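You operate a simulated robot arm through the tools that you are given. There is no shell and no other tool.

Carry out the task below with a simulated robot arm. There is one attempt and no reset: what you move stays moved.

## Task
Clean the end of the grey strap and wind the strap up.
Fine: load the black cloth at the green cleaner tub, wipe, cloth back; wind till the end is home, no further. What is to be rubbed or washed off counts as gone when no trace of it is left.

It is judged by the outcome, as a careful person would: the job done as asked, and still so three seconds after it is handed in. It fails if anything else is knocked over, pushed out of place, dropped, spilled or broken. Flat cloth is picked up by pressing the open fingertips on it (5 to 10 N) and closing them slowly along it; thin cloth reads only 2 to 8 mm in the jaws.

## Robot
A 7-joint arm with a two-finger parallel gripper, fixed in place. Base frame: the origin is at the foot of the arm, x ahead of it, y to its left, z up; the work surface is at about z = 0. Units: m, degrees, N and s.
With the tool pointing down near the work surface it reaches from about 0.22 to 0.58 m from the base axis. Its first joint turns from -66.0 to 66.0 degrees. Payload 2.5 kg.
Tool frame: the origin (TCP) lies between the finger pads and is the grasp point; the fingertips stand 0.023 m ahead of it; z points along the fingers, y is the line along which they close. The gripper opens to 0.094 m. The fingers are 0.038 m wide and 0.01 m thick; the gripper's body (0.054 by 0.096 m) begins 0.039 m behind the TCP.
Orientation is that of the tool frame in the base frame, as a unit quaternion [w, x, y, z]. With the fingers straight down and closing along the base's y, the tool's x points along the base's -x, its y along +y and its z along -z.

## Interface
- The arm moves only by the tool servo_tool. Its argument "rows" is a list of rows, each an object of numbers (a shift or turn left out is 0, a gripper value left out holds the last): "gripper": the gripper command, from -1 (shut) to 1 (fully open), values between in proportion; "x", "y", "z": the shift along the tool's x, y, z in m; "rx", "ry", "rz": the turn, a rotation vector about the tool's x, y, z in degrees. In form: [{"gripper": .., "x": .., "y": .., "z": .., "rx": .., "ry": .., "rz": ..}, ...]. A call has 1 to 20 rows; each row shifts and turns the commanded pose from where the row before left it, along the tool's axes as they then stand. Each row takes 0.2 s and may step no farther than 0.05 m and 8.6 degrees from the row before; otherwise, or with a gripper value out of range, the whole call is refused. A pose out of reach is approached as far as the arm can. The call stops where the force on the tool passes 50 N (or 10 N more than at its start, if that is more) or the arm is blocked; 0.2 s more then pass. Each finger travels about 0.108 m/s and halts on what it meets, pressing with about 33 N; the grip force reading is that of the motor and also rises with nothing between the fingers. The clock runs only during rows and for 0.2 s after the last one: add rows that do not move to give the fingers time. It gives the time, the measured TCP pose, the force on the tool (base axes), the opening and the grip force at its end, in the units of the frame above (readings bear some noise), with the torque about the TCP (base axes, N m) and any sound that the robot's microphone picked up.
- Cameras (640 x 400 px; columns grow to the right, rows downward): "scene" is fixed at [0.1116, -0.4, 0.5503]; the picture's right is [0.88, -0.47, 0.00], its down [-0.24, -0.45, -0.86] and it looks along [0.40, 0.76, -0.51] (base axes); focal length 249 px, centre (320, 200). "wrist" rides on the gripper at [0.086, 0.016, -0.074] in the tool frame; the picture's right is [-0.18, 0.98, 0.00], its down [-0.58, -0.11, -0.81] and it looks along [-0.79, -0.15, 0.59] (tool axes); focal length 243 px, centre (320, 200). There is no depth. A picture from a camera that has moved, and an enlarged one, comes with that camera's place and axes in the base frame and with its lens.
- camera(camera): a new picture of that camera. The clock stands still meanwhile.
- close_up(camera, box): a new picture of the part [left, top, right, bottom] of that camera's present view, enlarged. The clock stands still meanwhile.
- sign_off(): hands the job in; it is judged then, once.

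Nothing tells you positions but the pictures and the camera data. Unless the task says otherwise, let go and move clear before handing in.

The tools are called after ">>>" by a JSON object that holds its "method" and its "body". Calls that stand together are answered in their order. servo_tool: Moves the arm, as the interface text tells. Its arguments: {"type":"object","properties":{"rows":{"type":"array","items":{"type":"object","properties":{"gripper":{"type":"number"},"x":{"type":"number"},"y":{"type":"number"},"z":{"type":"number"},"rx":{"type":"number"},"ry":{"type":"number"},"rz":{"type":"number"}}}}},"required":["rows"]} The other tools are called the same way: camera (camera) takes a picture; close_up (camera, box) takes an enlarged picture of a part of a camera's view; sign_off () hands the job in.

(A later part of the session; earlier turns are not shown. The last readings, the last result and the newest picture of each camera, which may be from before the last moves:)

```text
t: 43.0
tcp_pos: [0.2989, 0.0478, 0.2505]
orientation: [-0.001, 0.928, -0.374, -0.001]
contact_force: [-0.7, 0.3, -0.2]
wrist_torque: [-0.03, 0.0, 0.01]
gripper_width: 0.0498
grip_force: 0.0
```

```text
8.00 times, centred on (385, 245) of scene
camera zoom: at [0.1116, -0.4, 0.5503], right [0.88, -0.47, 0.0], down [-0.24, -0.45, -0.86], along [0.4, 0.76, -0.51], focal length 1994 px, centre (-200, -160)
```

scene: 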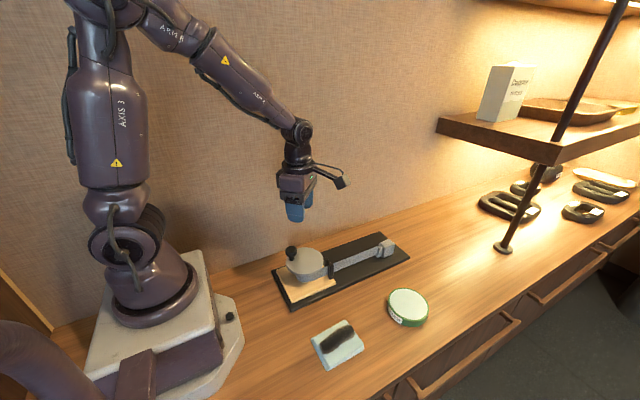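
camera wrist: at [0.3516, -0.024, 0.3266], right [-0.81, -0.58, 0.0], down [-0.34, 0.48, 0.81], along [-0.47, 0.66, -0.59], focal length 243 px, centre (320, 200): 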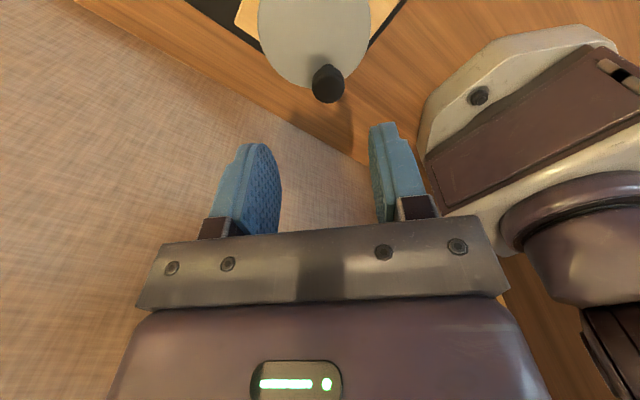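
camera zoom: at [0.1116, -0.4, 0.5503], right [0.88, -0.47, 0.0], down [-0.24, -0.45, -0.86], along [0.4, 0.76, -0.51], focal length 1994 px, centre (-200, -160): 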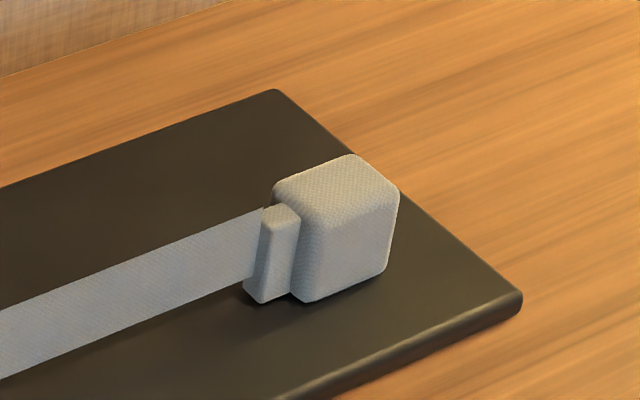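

The strap leaves the drum's front side, so winding is clockwise seen from above. I put the reel axis at about (0.304, 0.052) and the knob at about (0.276, 0.069) with its top at z≈0.11. The yaw reached -136°, so I can drive the knob between the fingers, turning the wrist with it. I'll move over the knob now.

>>> {"method": "servo_tool", "body": {"rows": [{"x": -0.015, "z": 0.03}, {"x": -0.0154, "y": 0.0016, "z": 0.03}, {"z": 0.03}, {"z": 0.012}, {}]}}

>>> {"method": "camera", "body": {"camera": "wrist"}}

>>> {"method": "close_up", "body": {"camera": "scene", "box": [250, 210, 370, 310]}}

```text
t: 44.2
tcp_pos: [0.2779, 0.0683, 0.1497]
orientation: [-0.001, 0.927, -0.374, 0.0]
contact_force: [-0.1, 0.6, -0.5]
wrist_torque: [0.02, 0.02, -0.01]
gripper_width: 0.0496
grip_force: 0.0
```

```text
taken
camera wrist: at [0.3295, -0.0039, 0.2251], right [-0.82, -0.58, 0.0], down [-0.34, 0.48, 0.81], along [-0.47, 0.66, -0.59], focal length 243 px, centre (320, 200)
```

wrist: 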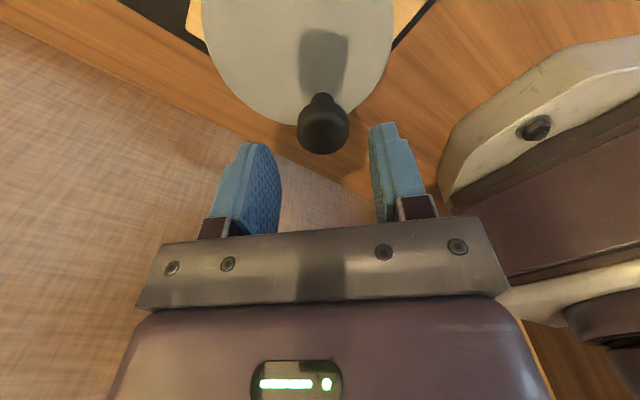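

```text
4.00 times, centred on (310, 260) of scene
camera zoom: at [0.1116, -0.4, 0.5503], right [0.88, -0.47, 0.0], down [-0.24, -0.45, -0.86], along [0.4, 0.76, -0.51], focal length 997 px, centre (360, -40)
```

zoom: 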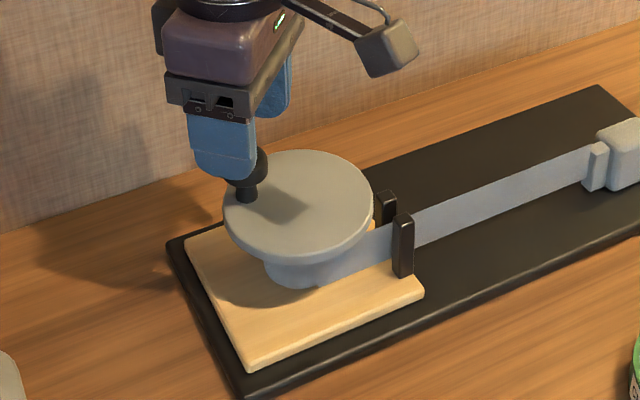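

The knob sits between the fingers. I'll descend to TCP z≈0.106 with the tips above the disc, checking force.

>>> {"method": "servo_tool", "body": {"rows": [{"z": 0.015}, {"z": 0.012}, {"z": 0.008}, {"z": 0.006}, {}]}}

>>> {"method": "close_up", "body": {"camera": "scene", "box": [250, 210, 370, 310]}}

>>> {"method": "close_up", "body": {"camera": "wrist", "box": [220, 60, 420, 230]}}

```text
t: 45.4
tcp_pos: [0.2787, 0.0677, 0.1082]
orientation: [0.0, 0.927, -0.374, 0.0]
contact_force: [0.5, 0.0, 0.0]
wrist_torque: [0.01, 0.0, 0.0]
gripper_width: 0.05
grip_force: 0.2
```

```text
4.00 times, centred on (310, 260) of scene
camera zoom: at [0.1116, -0.4, 0.5503], right [0.88, -0.47, 0.0], down [-0.24, -0.45, -0.86], along [0.4, 0.76, -0.51], focal length 997 px, centre (360, -40)
```

zoom: 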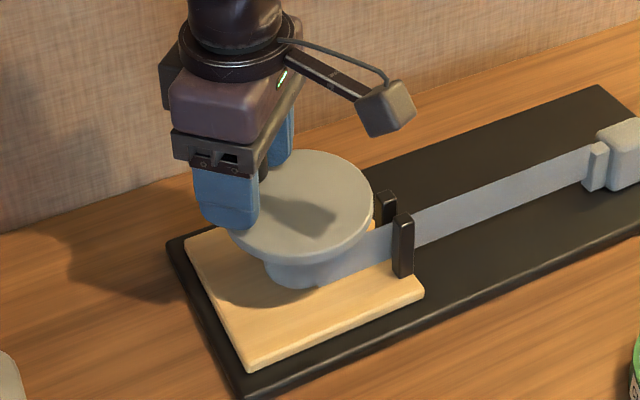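

```text
2.35 times, centred on (320, 145) of wrist
camera zoom: at [0.3291, -0.0045, 0.1837], right [-0.82, -0.58, 0.0], down [-0.34, 0.48, 0.81], along [-0.47, 0.66, -0.59], focal length 571 px, centre (320, 329)
```

zoom: 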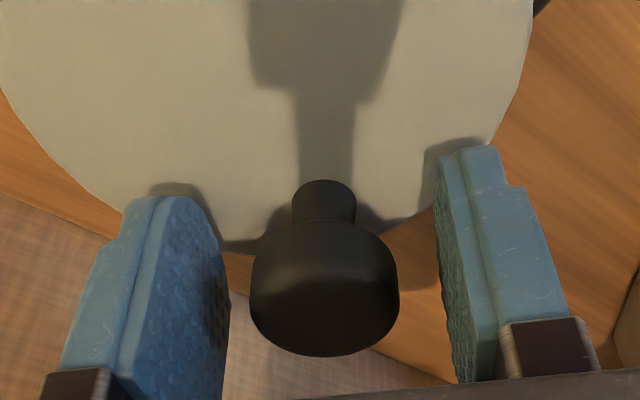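

Nicely centred. I'll close on the knob once to measure it.

>>> {"method": "servo_tool", "body": {"rows": [{"gripper": -0.2}, {"gripper": -0.35}, {"gripper": -0.6}, {}, {}]}}

```text
t: 46.6
tcp_pos: [0.2769, 0.0678, 0.1082]
orientation: [0.0, 0.927, -0.375, 0.0]
contact_force: [0.5, 0.1, -0.7]
wrist_torque: [-0.01, -0.01, 0.02]
gripper_width: 0.0291
grip_force: 33.2
```

The knob is 29 mm wide and well centred. I'll loosen to a slim cage and drive it clockwise around the axis, turning the wrist along, for 40° first.

>>> {"method": "servo_tool", "body": {"rows": [{"gripper": -0.3}, {"x": -0.0007, "y": -0.0043, "rz": 8}, {"x": -0.0007, "y": -0.0043, "rz": 8}, {"x": -0.0007, "y": -0.0043, "rz": 8}, {"x": -0.0007, "y": -0.0043, "rz": 8}, {}]}}

>>> {"method": "close_up", "body": {"camera": "wrist", "box": [220, 60, 420, 230]}}

>>> {"method": "close_up", "body": {"camera": "scene", "box": [260, 200, 420, 310]}}

```text
t: 48.0
tcp_pos: [0.2908, 0.0794, 0.1084]
orientation: [0.0, 0.788, -0.616, 0.0]
contact_force: [-0.9, 0.5, 0.1]
wrist_torque: [-0.01, -0.02, -0.02]
gripper_width: 0.0331
grip_force: 0.6
```

```text
2.35 times, centred on (320, 145) of wrist
camera zoom: at [0.2954, -0.0084, 0.1834], right [-1.0, -0.06, 0.0], down [-0.03, 0.59, 0.81], along [-0.05, 0.8, -0.59], focal length 571 px, centre (320, 329)
```

zoom: 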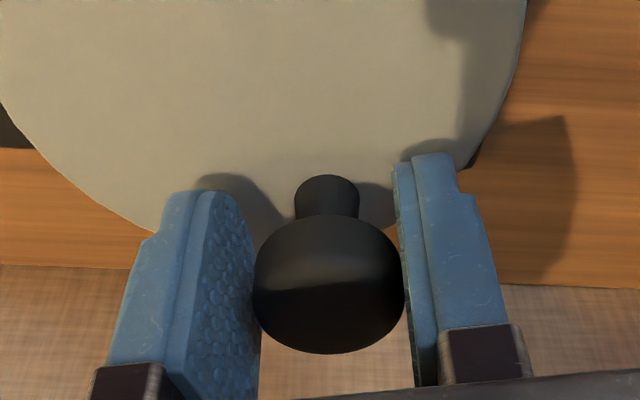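

```text
3.64 times, centred on (340, 255) of scene
camera zoom: at [0.1116, -0.4, 0.5503], right [0.88, -0.47, 0.0], down [-0.24, -0.45, -0.86], along [0.4, 0.76, -0.51], focal length 906 px, centre (247, 0)
```

zoom: 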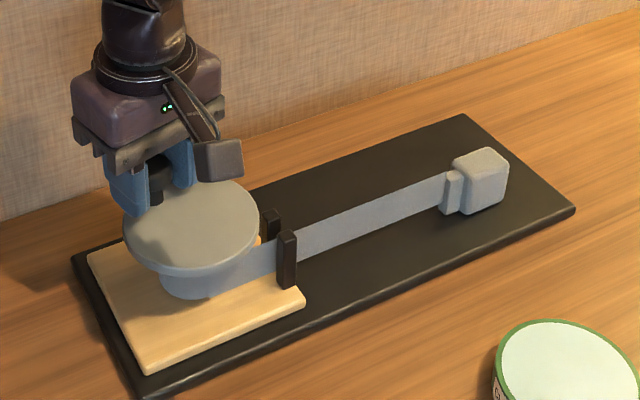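

The strap is winding in with negligible force. I'll continue in the same direction.

>>> {"method": "servo_tool", "body": {"rows": [{"x": -0.0007, "y": -0.0043, "rz": 8}, {"x": -0.0007, "y": -0.0043, "rz": 8}, {"x": -0.0007, "y": -0.0043, "rz": 8}, {"x": -0.0007, "y": -0.0043, "rz": 8}, {"x": -0.0007, "y": -0.0043, "rz": 8}, {"x": -0.0007, "y": -0.0043, "rz": 8}, {"x": -0.0007, "y": -0.0043, "rz": 8}, {}]}}

>>> {"method": "close_up", "body": {"camera": "wrist", "box": [220, 60, 420, 230]}}

>>> {"method": "close_up", "body": {"camera": "scene", "box": [260, 200, 420, 310]}}

```text
t: 49.8
tcp_pos: [0.3182, 0.0792, 0.108]
orientation: [0.0, -0.406, 0.914, 0.0]
contact_force: [-0.9, 1.0, 1.3]
wrist_torque: [-0.02, 0.02, -0.02]
gripper_width: 0.0329
grip_force: 0.5
```

```text
2.35 times, centred on (320, 145) of wrist
camera zoom: at [0.2497, 0.0256, 0.1837], right [-0.61, 0.8, 0.0], down [0.47, 0.36, 0.81], along [0.64, 0.49, -0.59], focal length 571 px, centre (320, 329)
```

zoom: 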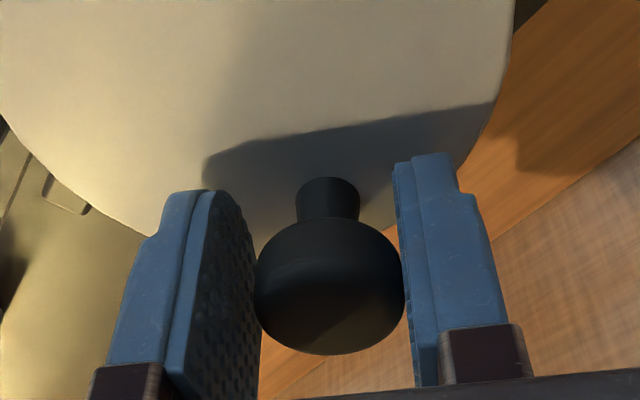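

```text
3.64 times, centred on (340, 255) of scene
camera zoom: at [0.1116, -0.4, 0.5503], right [0.88, -0.47, 0.0], down [-0.24, -0.45, -0.86], along [0.4, 0.76, -0.51], focal length 906 px, centre (247, 0)
```

zoom: 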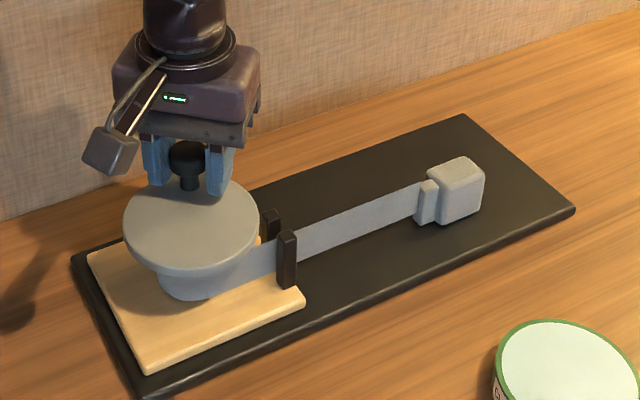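

The knob stays centred and the block moves in steadily. I estimate about 210° still to go, so I'll continue.

>>> {"method": "servo_tool", "body": {"rows": [{"x": -0.0007, "y": -0.0043, "rz": 8}, {"x": -0.0007, "y": -0.0043, "rz": 8}, {"x": -0.0007, "y": -0.0043, "rz": 8}, {"x": -0.0007, "y": -0.0043, "rz": 8}, {"x": -0.0007, "y": -0.0043, "rz": 8}, {"x": -0.0007, "y": -0.0043, "rz": 8}, {"x": -0.0007, "y": -0.0043, "rz": 8}, {"x": -0.0007, "y": -0.0043, "rz": 8}, {"x": -0.0007, "y": -0.0043, "rz": 8}, {"x": -0.0007, "y": -0.0043, "rz": 8}, {}]}}

>>> {"method": "close_up", "body": {"camera": "wrist", "box": [220, 60, 420, 230]}}

>>> {"method": "close_up", "body": {"camera": "scene", "box": [260, 200, 420, 310]}}

```text
t: 52.2
tcp_pos: [0.3342, 0.041, 0.1091]
orientation: [0.001, 0.276, 0.961, -0.001]
contact_force: [0.3, 1.2, 0.0]
wrist_torque: [0.0, -0.03, 0.03]
gripper_width: 0.0331
grip_force: 0.2
```

```text
2.35 times, centred on (320, 145) of wrist
camera zoom: at [0.2694, 0.1011, 0.1837], right [0.68, 0.73, 0.0], down [0.43, -0.4, 0.81], along [0.59, -0.55, -0.59], focal length 571 px, centre (320, 329)
```

zoom: 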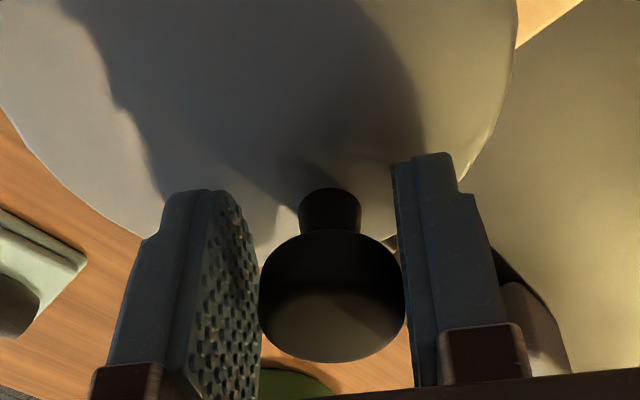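

```text
3.64 times, centred on (340, 255) of scene
camera zoom: at [0.1116, -0.4, 0.5503], right [0.88, -0.47, 0.0], down [-0.24, -0.45, -0.86], along [0.4, 0.76, -0.51], focal length 906 px, centre (247, 0)
```

zoom: 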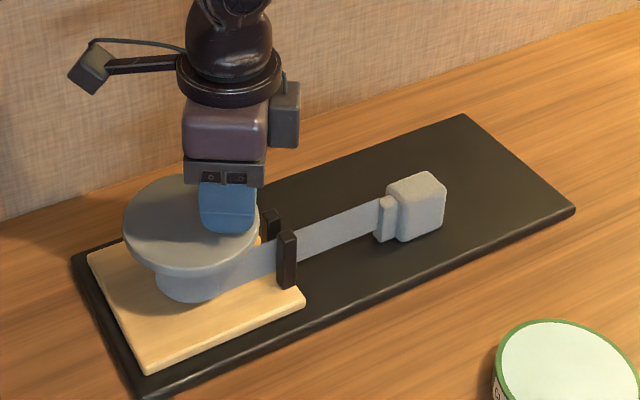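

>>> {"method": "servo_tool", "body": {"rows": [{"x": -0.0007, "y": -0.0043, "rz": 8}, {"x": -0.0007, "y": -0.0043, "rz": 8}, {"x": -0.0007, "y": -0.0043, "rz": 8}, {"x": -0.0007, "y": -0.0043, "rz": 8}, {"x": -0.0007, "y": -0.0043, "rz": 8}, {"x": -0.0007, "y": -0.0043, "rz": 8}, {"x": -0.0007, "y": -0.0043, "rz": 8}, {"x": -0.0007, "y": -0.0043, "rz": 8}, {}]}}

>>> {"method": "close_up", "body": {"camera": "wrist", "box": [220, 60, 420, 230]}}

>>> {"method": "close_up", "body": {"camera": "scene", "box": [260, 200, 420, 310]}}

```text
t: 54.2
tcp_pos: [0.3082, 0.0221, 0.1078]
orientation: [0.0, 0.744, 0.669, -0.001]
contact_force: [2.0, 0.4, -0.3]
wrist_torque: [0.0, -0.04, -0.02]
gripper_width: 0.0333
grip_force: 0.3
```

```text
2.35 times, centred on (320, 145) of wrist
camera zoom: at [0.3338, 0.1048, 0.1839], right [0.96, -0.29, 0.0], down [-0.17, -0.57, 0.81], along [-0.23, -0.77, -0.59], focal length 571 px, centre (320, 329)
```

zoom: 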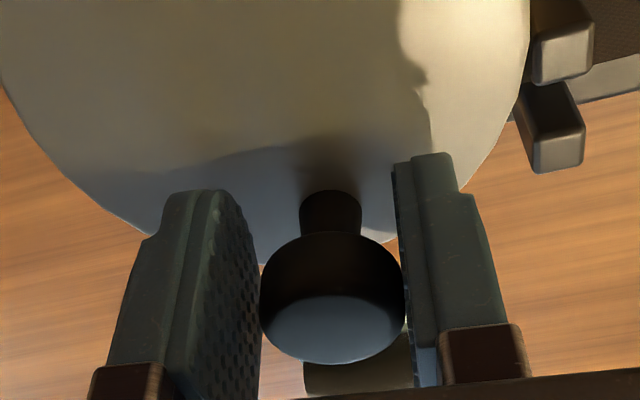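

```text
3.64 times, centred on (340, 255) of scene
camera zoom: at [0.1116, -0.4, 0.5503], right [0.88, -0.47, 0.0], down [-0.24, -0.45, -0.86], along [0.4, 0.76, -0.51], focal length 906 px, centre (247, 0)
```

zoom: 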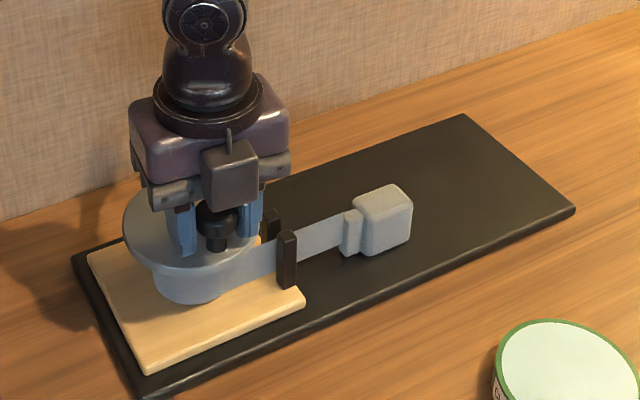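

About 85° remain. I'll continue in smaller batches, watching for a yaw limit and the posts.

>>> {"method": "servo_tool", "body": {"rows": [{"x": -0.0007, "y": -0.0043, "rz": 8}, {"x": -0.0007, "y": -0.0043, "rz": 8}, {"x": -0.0007, "y": -0.0043, "rz": 8}, {"x": -0.0007, "y": -0.0043, "rz": 8}, {}]}}

>>> {"method": "close_up", "body": {"camera": "scene", "box": [300, 220, 400, 290]}}

```text
t: 55.4
tcp_pos: [0.2901, 0.0237, 0.1082]
orientation: [0.001, 0.899, 0.438, -0.001]
contact_force: [0.4, -0.9, -0.1]
wrist_torque: [0.0, 0.0, 0.01]
gripper_width: 0.0332
grip_force: 0.2
```

```text
5.71 times, centred on (350, 255) of scene
camera zoom: at [0.1116, -0.4, 0.5503], right [0.88, -0.47, 0.0], down [-0.24, -0.45, -0.86], along [0.4, 0.76, -0.51], focal length 1424 px, centre (149, -114)
```

zoom: 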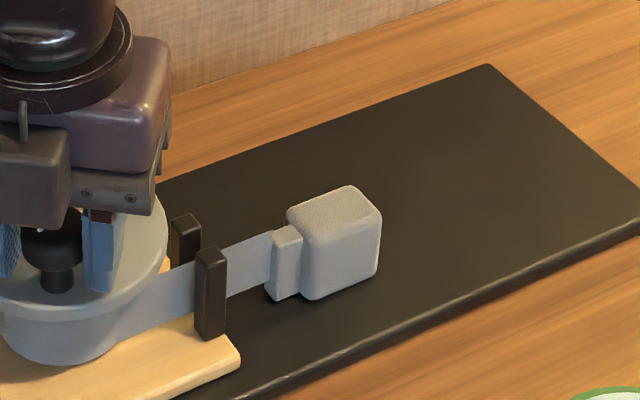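

>>> {"method": "servo_tool", "body": {"rows": [{"x": -0.0007, "y": -0.0043, "rz": 8}, {"x": -0.0007, "y": -0.0043, "rz": 8}, {}]}}

>>> {"method": "close_up", "body": {"camera": "scene", "box": [300, 220, 400, 290]}}

>>> {"method": "close_up", "body": {"camera": "wrist", "box": [220, 60, 420, 230]}}

```text
t: 56.2
tcp_pos: [0.282, 0.0288, 0.1088]
orientation: [0.0, 0.951, 0.309, 0.0]
contact_force: [1.1, -0.9, -0.5]
wrist_torque: [-0.03, -0.03, -0.03]
gripper_width: 0.0333
grip_force: 0.2
```

```text
5.71 times, centred on (350, 255) of scene
camera zoom: at [0.1116, -0.4, 0.5503], right [0.88, -0.47, 0.0], down [-0.24, -0.45, -0.86], along [0.4, 0.76, -0.51], focal length 1424 px, centre (149, -114)
```

zoom: 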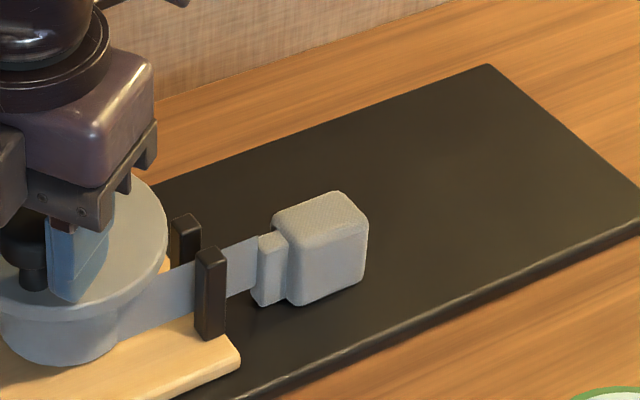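

```text
2.35 times, centred on (320, 145) of wrist
camera zoom: at [0.3633, 0.0657, 0.1836], right [0.43, -0.9, 0.0], down [-0.54, -0.25, 0.81], along [-0.73, -0.34, -0.59], focal length 571 px, centre (320, 329)
```

zoom: 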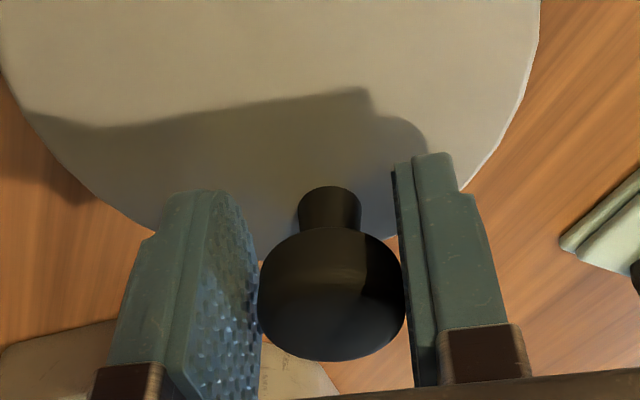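

>>> {"method": "servo_tool", "body": {"rows": [{"x": -0.0007, "y": -0.0043, "rz": 8}, {"x": -0.0007, "y": -0.0043, "rz": 8}, {}]}}

>>> {"method": "close_up", "body": {"camera": "scene", "box": [300, 220, 400, 290]}}

```text
t: 57.0
tcp_pos: [0.2776, 0.0348, 0.1083]
orientation: [0.0, 0.985, 0.173, 0.0]
contact_force: [-1.0, -0.1, 0.1]
wrist_torque: [0.0, 0.0, -0.02]
gripper_width: 0.0331
grip_force: 0.4
```

```text
5.71 times, centred on (350, 255) of scene
camera zoom: at [0.1116, -0.4, 0.5503], right [0.88, -0.47, 0.0], down [-0.24, -0.45, -0.86], along [0.4, 0.76, -0.51], focal length 1424 px, centre (149, -114)
```

zoom: 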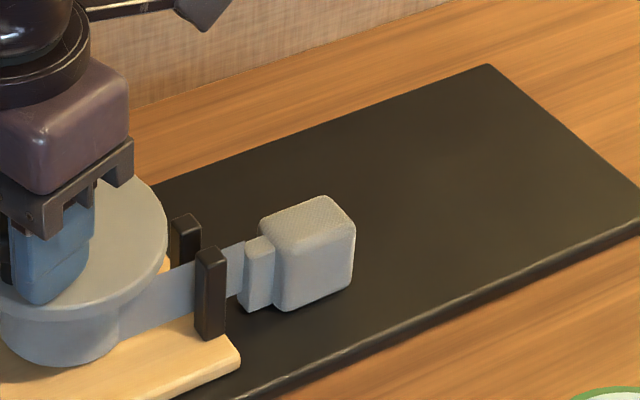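

Nearly home: a gap of roughly 1 cm is left. I'll go on in 4° steps.

>>> {"method": "servo_tool", "body": {"rows": [{"x": -0.0004, "y": -0.00215, "rz": 4}, {"x": -0.0004, "y": -0.00215, "rz": 4}, {}]}}

>>> {"method": "close_up", "body": {"camera": "scene", "box": [310, 230, 370, 285]}}

```text
t: 57.8
tcp_pos: [0.2754, 0.038, 0.1073]
orientation: [0.0, 0.995, 0.103, 0.0]
contact_force: [0.4, -0.7, -1.2]
wrist_torque: [0.03, -0.01, 0.01]
gripper_width: 0.0331
grip_force: 0.0
```

```text
7.27 times, centred on (340, 258) of scene
camera zoom: at [0.1116, -0.4, 0.5503], right [0.88, -0.47, 0.0], down [-0.24, -0.45, -0.86], along [0.4, 0.76, -0.51], focal length 1813 px, centre (174, -218)
```

zoom: 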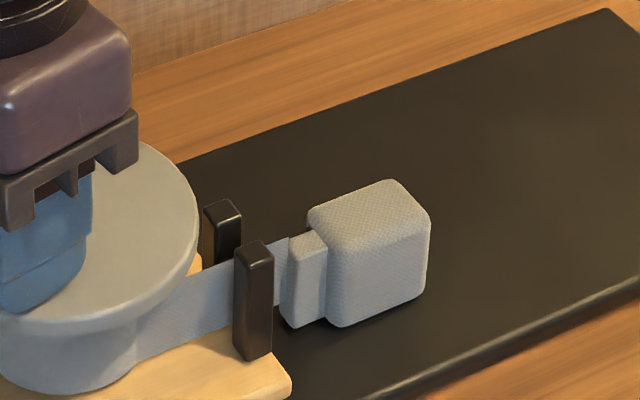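

>>> {"method": "servo_tool", "body": {"rows": [{"x": -0.0004, "y": -0.00215, "rz": 4}, {"x": -0.0004, "y": -0.00215, "rz": 4}, {}]}}

>>> {"method": "close_up", "body": {"camera": "scene", "box": [310, 230, 370, 285]}}

>>> {"method": "close_up", "body": {"camera": "wrist", "box": [220, 60, 420, 230]}}

```text
t: 58.6
tcp_pos: [0.2749, 0.0417, 0.1089]
orientation: [-0.001, 0.999, 0.033, 0.001]
contact_force: [0.2, -0.4, -0.1]
wrist_torque: [-0.03, 0.01, 0.02]
gripper_width: 0.033
grip_force: 0.5
```

```text
7.27 times, centred on (340, 258) of scene
camera zoom: at [0.1116, -0.4, 0.5503], right [0.88, -0.47, 0.0], down [-0.24, -0.45, -0.86], along [0.4, 0.76, -0.51], focal length 1813 px, centre (174, -218)
```

zoom: 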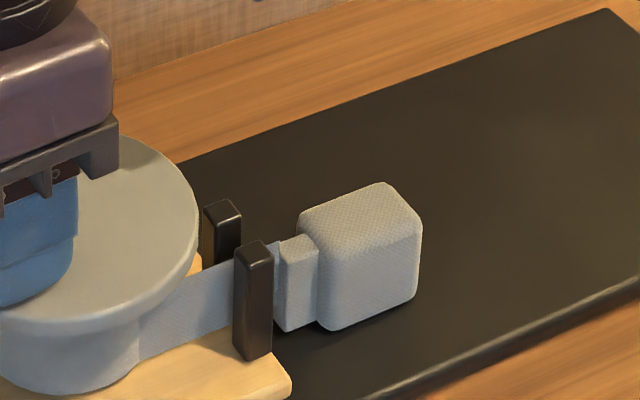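

```text
2.35 times, centred on (320, 145) of wrist
camera zoom: at [0.3623, 0.0319, 0.1833], right [-0.12, -0.99, 0.0], down [-0.59, 0.07, 0.81], along [-0.8, 0.09, -0.59], focal length 571 px, centre (320, 329)
```

zoom: 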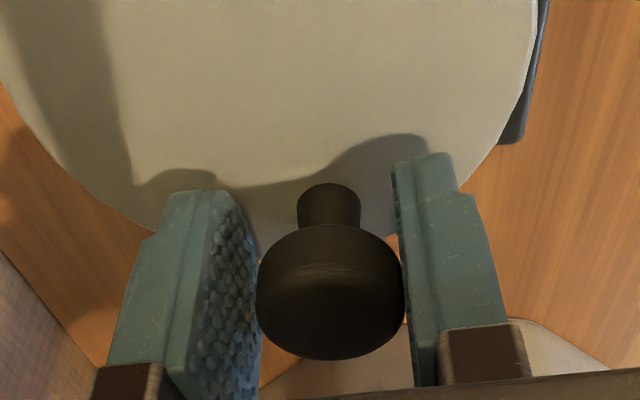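

>>> {"method": "servo_tool", "body": {"rows": [{"x": -0.0003, "y": -0.0016, "rz": 3}, {"x": -0.0003, "y": -0.0016, "rz": 3}, {}]}}

>>> {"method": "close_up", "body": {"camera": "scene", "box": [320, 235, 360, 280]}}

```text
t: 59.4
tcp_pos: [0.2734, 0.0466, 0.1078]
orientation: [0.0, 1.0, -0.017, 0.0]
contact_force: [-0.4, 0.0, 0.8]
wrist_torque: [0.01, 0.0, 0.0]
gripper_width: 0.0328
grip_force: 0.3
```

```text
8.89 times, centred on (340, 258) of scene
camera zoom: at [0.1116, -0.4, 0.5503], right [0.88, -0.47, 0.0], down [-0.24, -0.45, -0.86], along [0.4, 0.76, -0.51], focal length 2216 px, centre (142, -311)
```

zoom: 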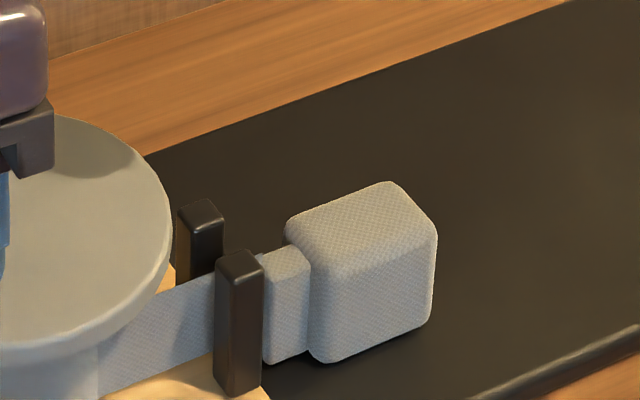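

>>> {"method": "servo_tool", "body": {"rows": [{"x": -0.0002, "y": -0.0011, "rz": 2}, {"x": -0.0002, "y": -0.0011, "rz": 2}, {}]}}

>>> {"method": "close_up", "body": {"camera": "scene", "box": [320, 235, 360, 280]}}

```text
t: 60.2
tcp_pos: [0.2738, 0.0481, 0.1087]
orientation: [0.0, 0.999, -0.054, 0.0]
contact_force: [-0.4, -0.4, -0.1]
wrist_torque: [0.02, 0.0, -0.04]
gripper_width: 0.033
grip_force: 0.3
```

```text
8.89 times, centred on (340, 258) of scene
camera zoom: at [0.1116, -0.4, 0.5503], right [0.88, -0.47, 0.0], down [-0.24, -0.45, -0.86], along [0.4, 0.76, -0.51], focal length 2216 px, centre (142, -311)
```

zoom: 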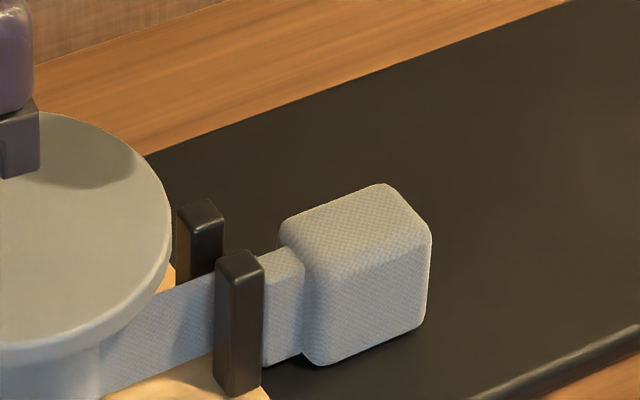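

>>> {"method": "servo_tool", "body": {"rows": [{"x": -0.0002, "y": -0.0011, "rz": 2}, {"x": -0.0002, "y": -0.0011, "rz": 2}, {}]}}

>>> {"method": "close_up", "body": {"camera": "scene", "box": [320, 235, 360, 280]}}

>>> {"method": "camera", "body": {"camera": "wrist"}}

```text
t: 61.0
tcp_pos: [0.2737, 0.0507, 0.1083]
orientation: [0.0, 0.996, -0.088, 0.0]
contact_force: [-0.9, -1.6, -0.4]
wrist_torque: [-0.02, -0.02, 0.01]
gripper_width: 0.0332
grip_force: 0.1
```

```text
8.89 times, centred on (340, 258) of scene
camera zoom: at [0.1116, -0.4, 0.5503], right [0.88, -0.47, 0.0], down [-0.24, -0.45, -0.86], along [0.4, 0.76, -0.51], focal length 2216 px, centre (142, -311)
```

zoom: 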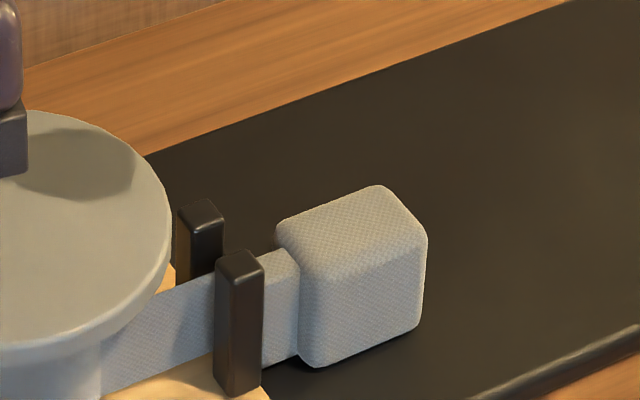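

```text
taken
camera wrist: at [0.3563, 0.0186, 0.1838], right [-0.35, -0.94, 0.0], down [-0.55, 0.21, 0.81], along [-0.75, 0.28, -0.59], focal length 243 px, centre (320, 200)
```

wrist: 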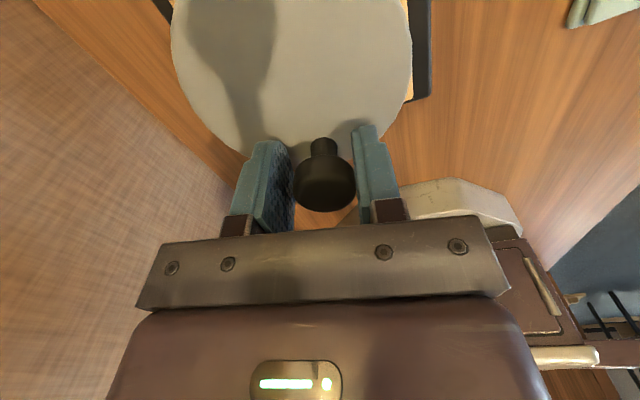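

>>> {"method": "servo_tool", "body": {"rows": [{"x": -0.0002, "y": -0.0011, "rz": 2}, {}]}}

>>> {"method": "close_up", "body": {"camera": "scene", "box": [320, 235, 360, 280]}}

```text
t: 61.6
tcp_pos: [0.2738, 0.0513, 0.1076]
orientation: [0.0, 0.994, -0.105, -0.001]
contact_force: [0.1, -1.0, 0.4]
wrist_torque: [-0.01, -0.04, 0.0]
gripper_width: 0.0331
grip_force: 0.4
```

```text
8.89 times, centred on (340, 258) of scene
camera zoom: at [0.1116, -0.4, 0.5503], right [0.88, -0.47, 0.0], down [-0.24, -0.45, -0.86], along [0.4, 0.76, -0.51], focal length 2216 px, centre (142, -311)
```

zoom: 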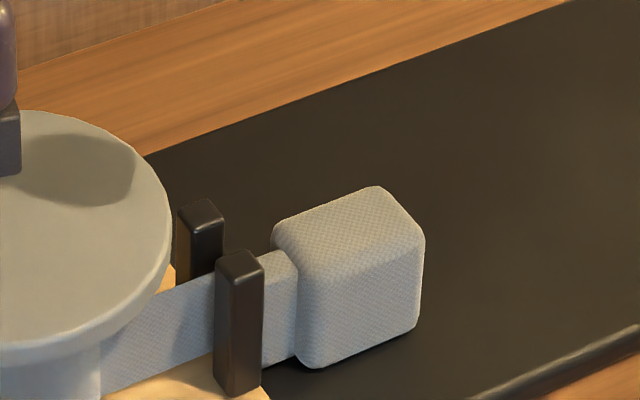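

The clip is almost at the posts. Before going further I'll back off and look at the gap from above.

>>> {"method": "servo_tool", "body": {"rows": [{"gripper": -0.1}, {"z": -0.02}, {"z": -0.03}, {"z": -0.04}, {"z": -0.04}, {"x": 0.04}, {"x": 0.03}, {}]}}

>>> {"method": "camera", "body": {"camera": "wrist"}}

>>> {"method": "close_up", "body": {"camera": "scene", "box": [260, 210, 380, 310]}}

```text
t: 63.4
tcp_pos: [0.3572, 0.0194, 0.2176]
orientation: [0.001, 0.995, -0.104, -0.001]
contact_force: [-0.2, -0.3, 0.0]
wrist_torque: [0.0, 0.02, 0.01]
gripper_width: 0.0424
grip_force: 0.0
out of reach, approached as far as the arm can: row 4, 5
```

```text
taken
camera wrist: at [0.4401, -0.0143, 0.2926], right [-0.38, -0.92, 0.0], down [-0.55, 0.23, 0.81], along [-0.74, 0.31, -0.59], focal length 243 px, centre (320, 200)
```

wrist: 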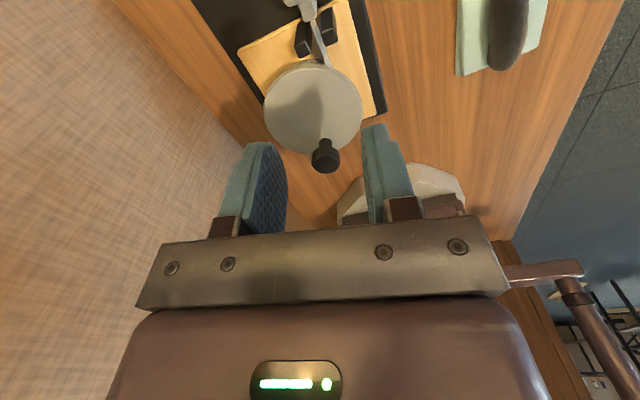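

```text
4.00 times, centred on (320, 260) of scene
camera zoom: at [0.1116, -0.4, 0.5503], right [0.88, -0.47, 0.0], down [-0.24, -0.45, -0.86], along [0.4, 0.76, -0.51], focal length 997 px, centre (320, -40)
```

zoom: 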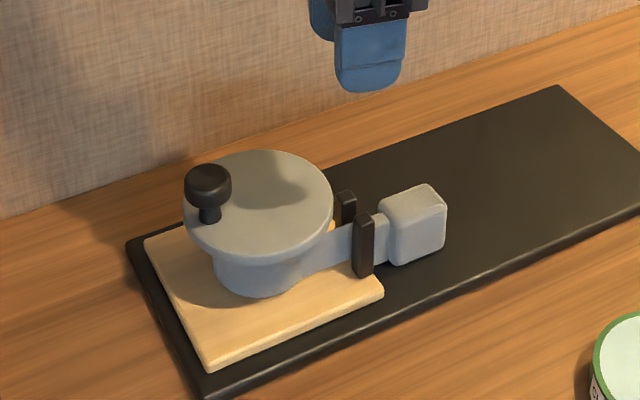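

>>> {"method": "servo_tool", "body": {"rows": [{"x": 0.04}, {"x": 0.04}, {}]}}

>>> {"method": "camera", "body": {"camera": "wrist"}}

>>> {"method": "close_up", "body": {"camera": "wrist", "box": [240, 0, 400, 120]}}

```text
t: 64.2
tcp_pos: [0.4369, 0.0043, 0.2186]
orientation: [0.0, 0.995, -0.104, 0.0]
contact_force: [-0.1, -0.8, -0.3]
wrist_torque: [0.03, 0.03, -0.02]
gripper_width: 0.0421
grip_force: 0.0
```

```text
taken
camera wrist: at [0.5189, -0.0301, 0.2931], right [-0.38, -0.92, 0.0], down [-0.55, 0.23, 0.81], along [-0.74, 0.31, -0.59], focal length 243 px, centre (320, 200)
```

wrist: 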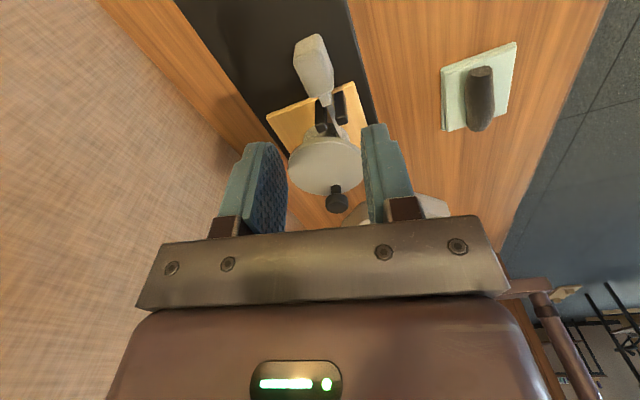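

```text
3.33 times, centred on (320, 60) of wrist
camera zoom: at [0.5189, -0.0301, 0.2931], right [-0.38, -0.92, 0.0], down [-0.55, 0.23, 0.81], along [-0.74, 0.31, -0.59], focal length 809 px, centre (320, 667)
```

zoom: 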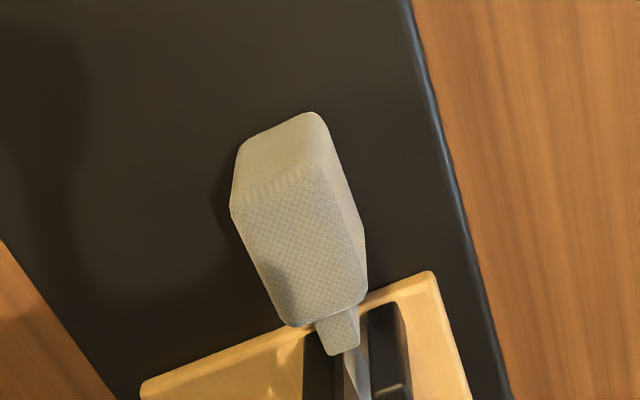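

>>> {"method": "close_up", "body": {"camera": "wrist", "box": [290, 70, 370, 140]}}

```text
5.71 times, centred on (330, 105) of wrist
camera zoom: at [0.5189, -0.0301, 0.2931], right [-0.38, -0.92, 0.0], down [-0.55, 0.23, 0.81], along [-0.74, 0.31, -0.59], focal length 1386 px, centre (263, 743)
```

zoom: 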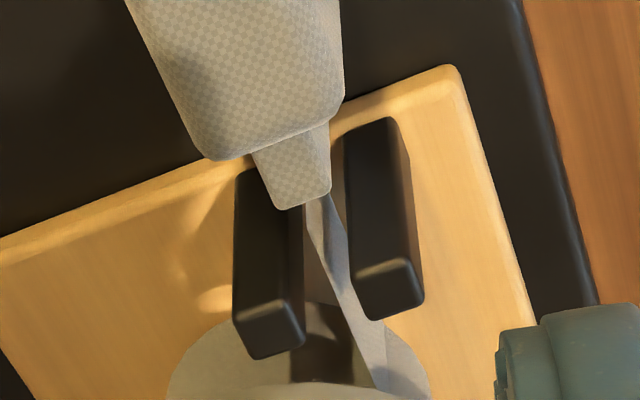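

From this angle I can't judge the remaining gap reliably. I'll view it from the back side with the camera lined up at the gap's x, which avoids the parallax.

>>> {"method": "servo_tool", "body": {"rows": [{"rz": -8.5}, {"rz": -8.5}, {"rz": -8.5}, {"rz": -8.5}, {"rz": -8.5}, {"rz": -8.5}, {"rz": -8.5}, {"rz": -8.5}, {"rz": -8.5}, {"rz": -8.5}, {"rz": -8.5}, {"rz": -8.5}, {"x": 0.013, "y": -0.037}, {"x": 0.013, "y": -0.038}, {}]}}

>>> {"method": "camera", "body": {"camera": "wrist"}}

>>> {"method": "close_up", "body": {"camera": "wrist", "box": [280, 10, 420, 110]}}

```text
t: 67.4
tcp_pos: [0.3613, 0.0292, 0.2168]
orientation: [0.001, 0.708, 0.707, 0.0]
contact_force: [0.5, 0.2, 0.5]
wrist_torque: [0.03, 0.01, 0.01]
gripper_width: 0.0423
grip_force: 0.1
```

```text
taken
camera wrist: at [0.3782, 0.1158, 0.2923], right [0.98, -0.18, 0.0], down [-0.11, -0.58, 0.81], along [-0.15, -0.79, -0.59], focal length 243 px, centre (320, 200)
```

wrist: 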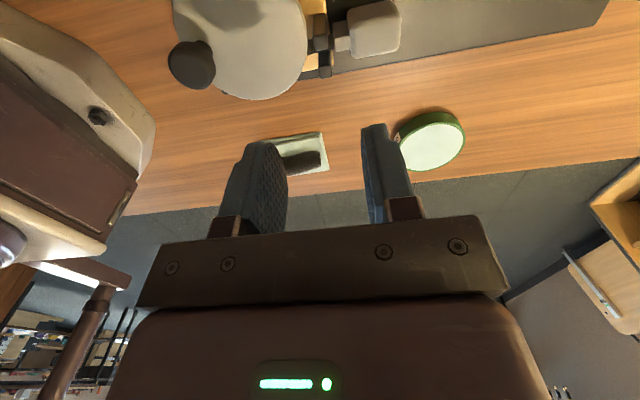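

```text
4.00 times, centred on (350, 60) of wrist
camera zoom: at [0.3782, 0.1158, 0.2923], right [0.98, -0.18, 0.0], down [-0.11, -0.58, 0.81], along [-0.15, -0.79, -0.59], focal length 970 px, centre (200, 760)
```

zoom: 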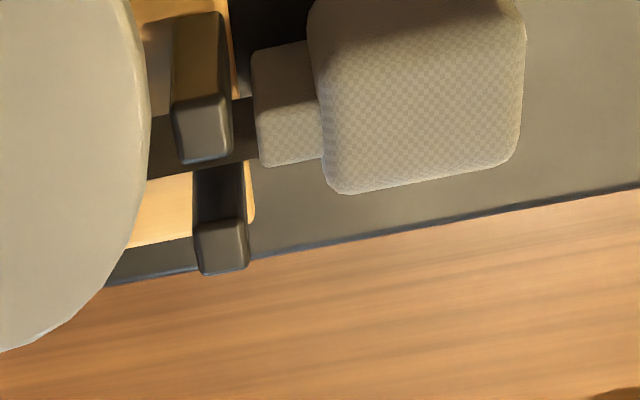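

This clear view shows about 5 mm still to go between clip and posts. I'll return to the knob at nominal yaw, where it is now around (0.2735, 0.049), to finish gently.

>>> {"method": "servo_tool", "body": {"rows": [{"rz": -8.2}, {"rz": -8.2}, {"rz": -8.2}, {"rz": -8.2}, {"rz": -8.2}, {"rz": -8.2}, {"rz": -8.2}, {"rz": -8.2}, {"rz": -8.2}, {"rz": -8.2}, {"rz": -8.0}, {"x": 0.029, "y": 0.007, "gripper": 0.06}, {"x": 0.029, "y": 0.007}, {"x": 0.029, "y": 0.006}, {"z": 0.03}, {"z": 0.02}, {}]}}

>>> {"method": "camera", "body": {"camera": "wrist"}}

>>> {"method": "close_up", "body": {"camera": "scene", "box": [260, 200, 380, 300]}}

```text
t: 71.0
tcp_pos: [0.2752, 0.0491, 0.1674]
orientation: [0.0, 0.0, 1.0, 0.0]
contact_force: [-0.3, -0.3, -0.1]
wrist_torque: [0.05, 0.0, -0.04]
gripper_width: 0.0498
grip_force: 0.0
```

```text
taken
camera wrist: at [0.1885, 0.0654, 0.2425], right [0.18, 0.98, 0.0], down [0.58, -0.11, 0.81], along [0.79, -0.15, -0.59], focal length 243 px, centre (320, 200)
```

wrist: 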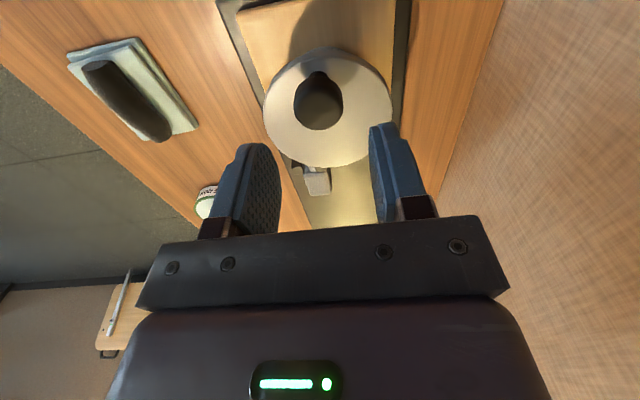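

```text
4.00 times, centred on (320, 250) of scene
camera zoom: at [0.1116, -0.4, 0.5503], right [0.88, -0.47, 0.0], down [-0.24, -0.45, -0.86], along [0.4, 0.76, -0.51], focal length 997 px, centre (320, 0)
```

zoom: 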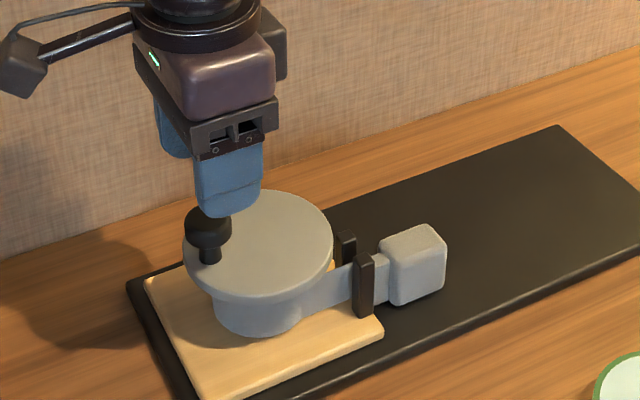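

>>> {"method": "servo_tool", "body": {"rows": [{"z": 0.02}, {"z": 0.02}, {"z": 0.012}, {"z": 0.007}, {"gripper": -0.1}, {"gripper": -0.3}, {}]}}

>>> {"method": "close_up", "body": {"camera": "wrist", "box": [220, 60, 420, 230]}}

>>> {"method": "close_up", "body": {"camera": "scene", "box": [320, 235, 360, 280]}}

```text
t: 72.6
tcp_pos: [0.2751, 0.0513, 0.1082]
orientation: [0.0, 0.0, 1.0, 0.0]
contact_force: [0.4, -0.2, 0.1]
wrist_torque: [0.0, -0.01, 0.0]
gripper_width: 0.0329
grip_force: 0.1
```

```text
2.35 times, centred on (320, 145) of wrist
camera zoom: at [0.1891, 0.0656, 0.1835], right [0.18, 0.98, 0.0], down [0.58, -0.11, 0.81], along [0.79, -0.15, -0.59], focal length 571 px, centre (320, 329)
```

zoom: 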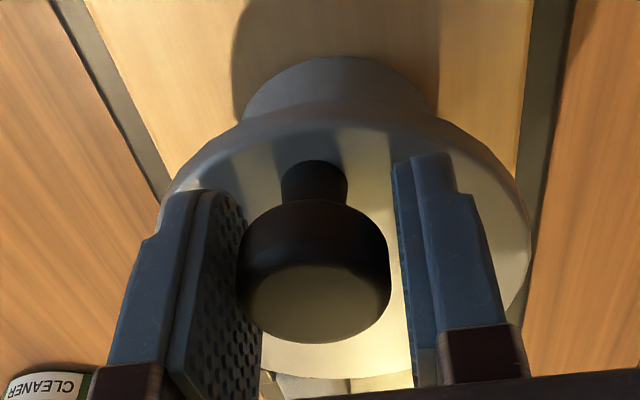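

```text
8.89 times, centred on (340, 258) of scene
camera zoom: at [0.1116, -0.4, 0.5503], right [0.88, -0.47, 0.0], down [-0.24, -0.45, -0.86], along [0.4, 0.76, -0.51], focal length 2216 px, centre (142, -311)
```

zoom: 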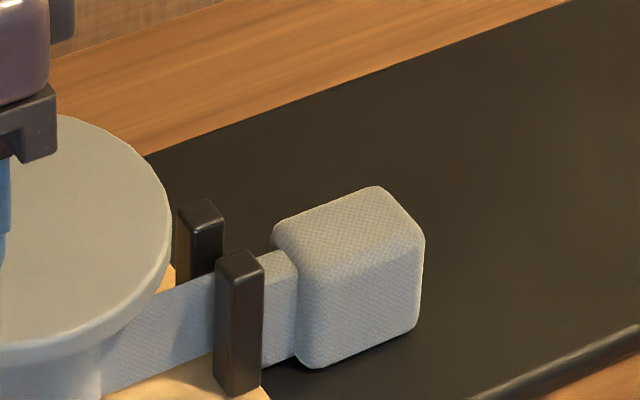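

The trailing finger is already against the knob. I'll push gently along +y in about 1 mm steps, checking force.

>>> {"method": "servo_tool", "body": {"rows": [{"y": 0.0012}, {"y": 0.0012}, {}]}}

>>> {"method": "close_up", "body": {"camera": "scene", "box": [320, 235, 360, 280]}}

```text
t: 73.4
tcp_pos: [0.2741, 0.0522, 0.1077]
orientation: [0.0, 0.0, 1.0, 0.0]
contact_force: [-0.2, -1.1, 0.3]
wrist_torque: [0.03, 0.0, 0.02]
gripper_width: 0.0332
grip_force: 0.6
```

```text
8.89 times, centred on (340, 258) of scene
camera zoom: at [0.1116, -0.4, 0.5503], right [0.88, -0.47, 0.0], down [-0.24, -0.45, -0.86], along [0.4, 0.76, -0.51], focal length 2216 px, centre (142, -311)
```

zoom: 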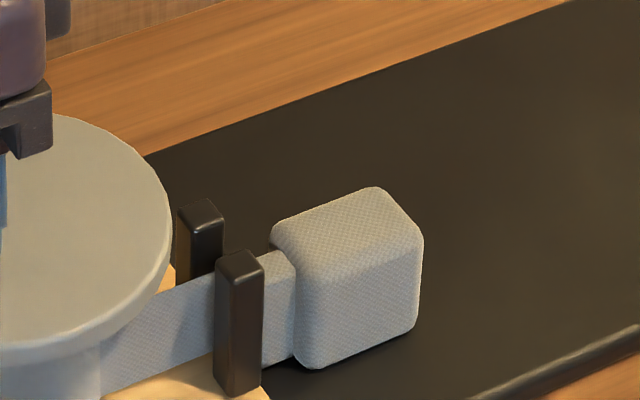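

>>> {"method": "servo_tool", "body": {"rows": [{"y": 0.001}, {"y": 0.001}, {}]}}

>>> {"method": "close_up", "body": {"camera": "scene", "box": [320, 235, 360, 280]}}

```text
t: 74.2
tcp_pos: [0.2751, 0.0545, 0.1081]
orientation: [0.0, -0.001, 1.0, -0.001]
contact_force: [0.6, -0.2, 0.0]
wrist_torque: [-0.01, -0.03, -0.01]
gripper_width: 0.033
grip_force: 0.1
```

```text
8.89 times, centred on (340, 258) of scene
camera zoom: at [0.1116, -0.4, 0.5503], right [0.88, -0.47, 0.0], down [-0.24, -0.45, -0.86], along [0.4, 0.76, -0.51], focal length 2216 px, centre (142, -311)
```

zoom: 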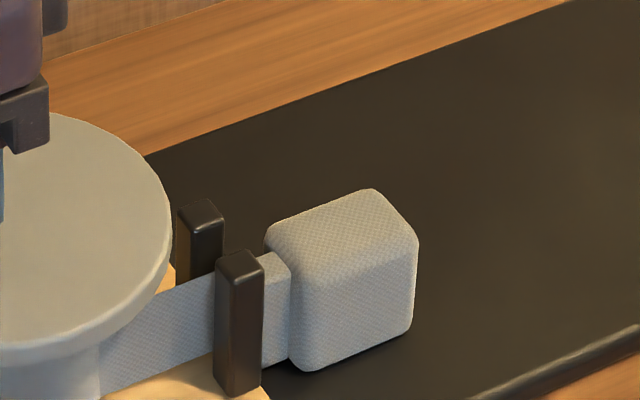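

>>> {"method": "servo_tool", "body": {"rows": [{"y": 0.001}, {}]}}

>>> {"method": "servo_tool", "body": {"rows": [{"y": 0.001}, {}]}}

>>> {"method": "close_up", "body": {"camera": "scene", "box": [320, 235, 360, 280]}}

```text
t: 74.8
tcp_pos: [0.2752, 0.0556, 0.1084]
orientation: [0.0, 0.0, 1.0, 0.0]
contact_force: [-0.2, -0.2, -0.6]
wrist_torque: [-0.01, 0.0, -0.02]
gripper_width: 0.0329
grip_force: 0.0
```

```text
t: 75.4
tcp_pos: [0.2757, 0.0565, 0.1086]
orientation: [0.0, 0.0, 1.0, 0.0]
contact_force: [-0.5, -0.1, 0.1]
wrist_torque: [-0.02, -0.02, -0.01]
gripper_width: 0.0331
grip_force: 0.6
```

```text
8.89 times, centred on (340, 258) of scene
camera zoom: at [0.1116, -0.4, 0.5503], right [0.88, -0.47, 0.0], down [-0.24, -0.45, -0.86], along [0.4, 0.76, -0.51], focal length 2216 px, centre (142, -311)
```

zoom: 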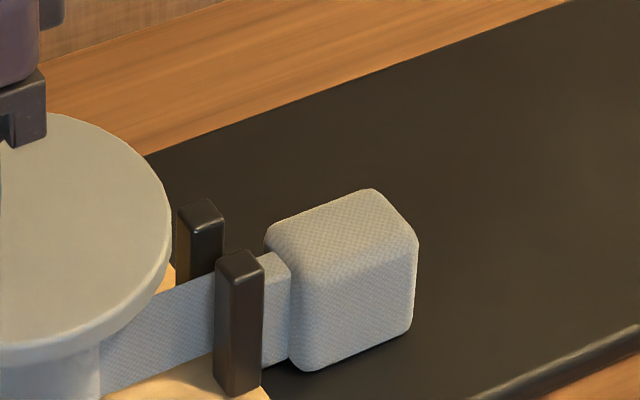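

>>> {"method": "close_up", "body": {"camera": "wrist", "box": [220, 60, 420, 230]}}

>>> {"method": "servo_tool", "body": {"rows": [{"y": 0.001}, {}]}}

>>> {"method": "close_up", "body": {"camera": "wrist", "box": [220, 60, 420, 230]}}

>>> {"method": "close_up", "body": {"camera": "scene", "box": [320, 235, 360, 280]}}

```text
2.35 times, centred on (320, 145) of wrist
camera zoom: at [0.1893, 0.0724, 0.1833], right [0.18, 0.98, 0.0], down [0.58, -0.11, 0.81], along [0.79, -0.15, -0.59], focal length 571 px, centre (320, 329)
```

zoom: 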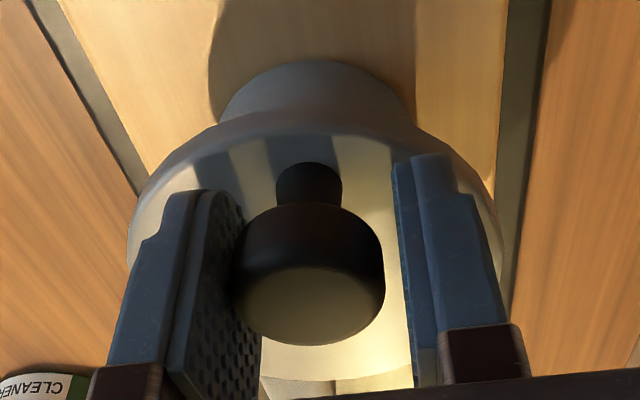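

```text
t: 76.0
tcp_pos: [0.2755, 0.0578, 0.1087]
orientation: [0.0, 0.0, 1.0, 0.001]
contact_force: [-0.6, 0.6, 0.0]
wrist_torque: [-0.01, 0.0, 0.02]
gripper_width: 0.033
grip_force: 0.3
```

```text
2.35 times, centred on (320, 145) of wrist
camera zoom: at [0.1893, 0.0734, 0.1834], right [0.18, 0.98, 0.0], down [0.58, -0.11, 0.81], along [0.79, -0.15, -0.59], focal length 571 px, centre (320, 329)
```

zoom: 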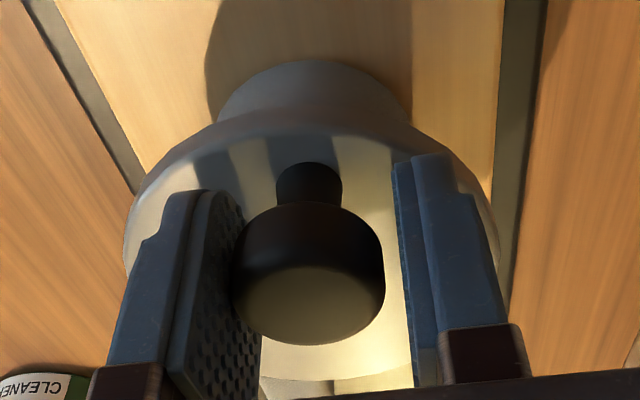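

```text
8.89 times, centred on (340, 258) of scene
camera zoom: at [0.1116, -0.4, 0.5503], right [0.88, -0.47, 0.0], down [-0.24, -0.45, -0.86], along [0.4, 0.76, -0.51], focal length 2216 px, centre (142, -311)
```

zoom: 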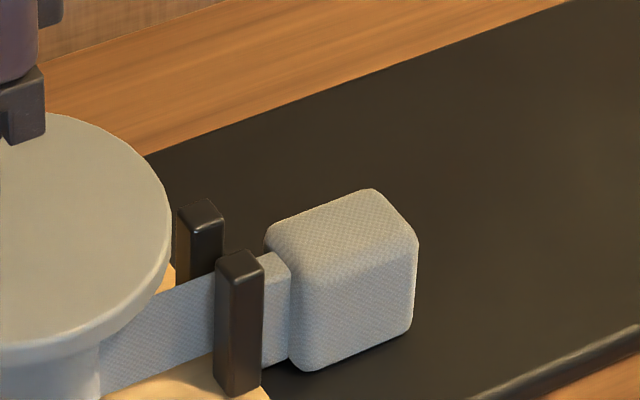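

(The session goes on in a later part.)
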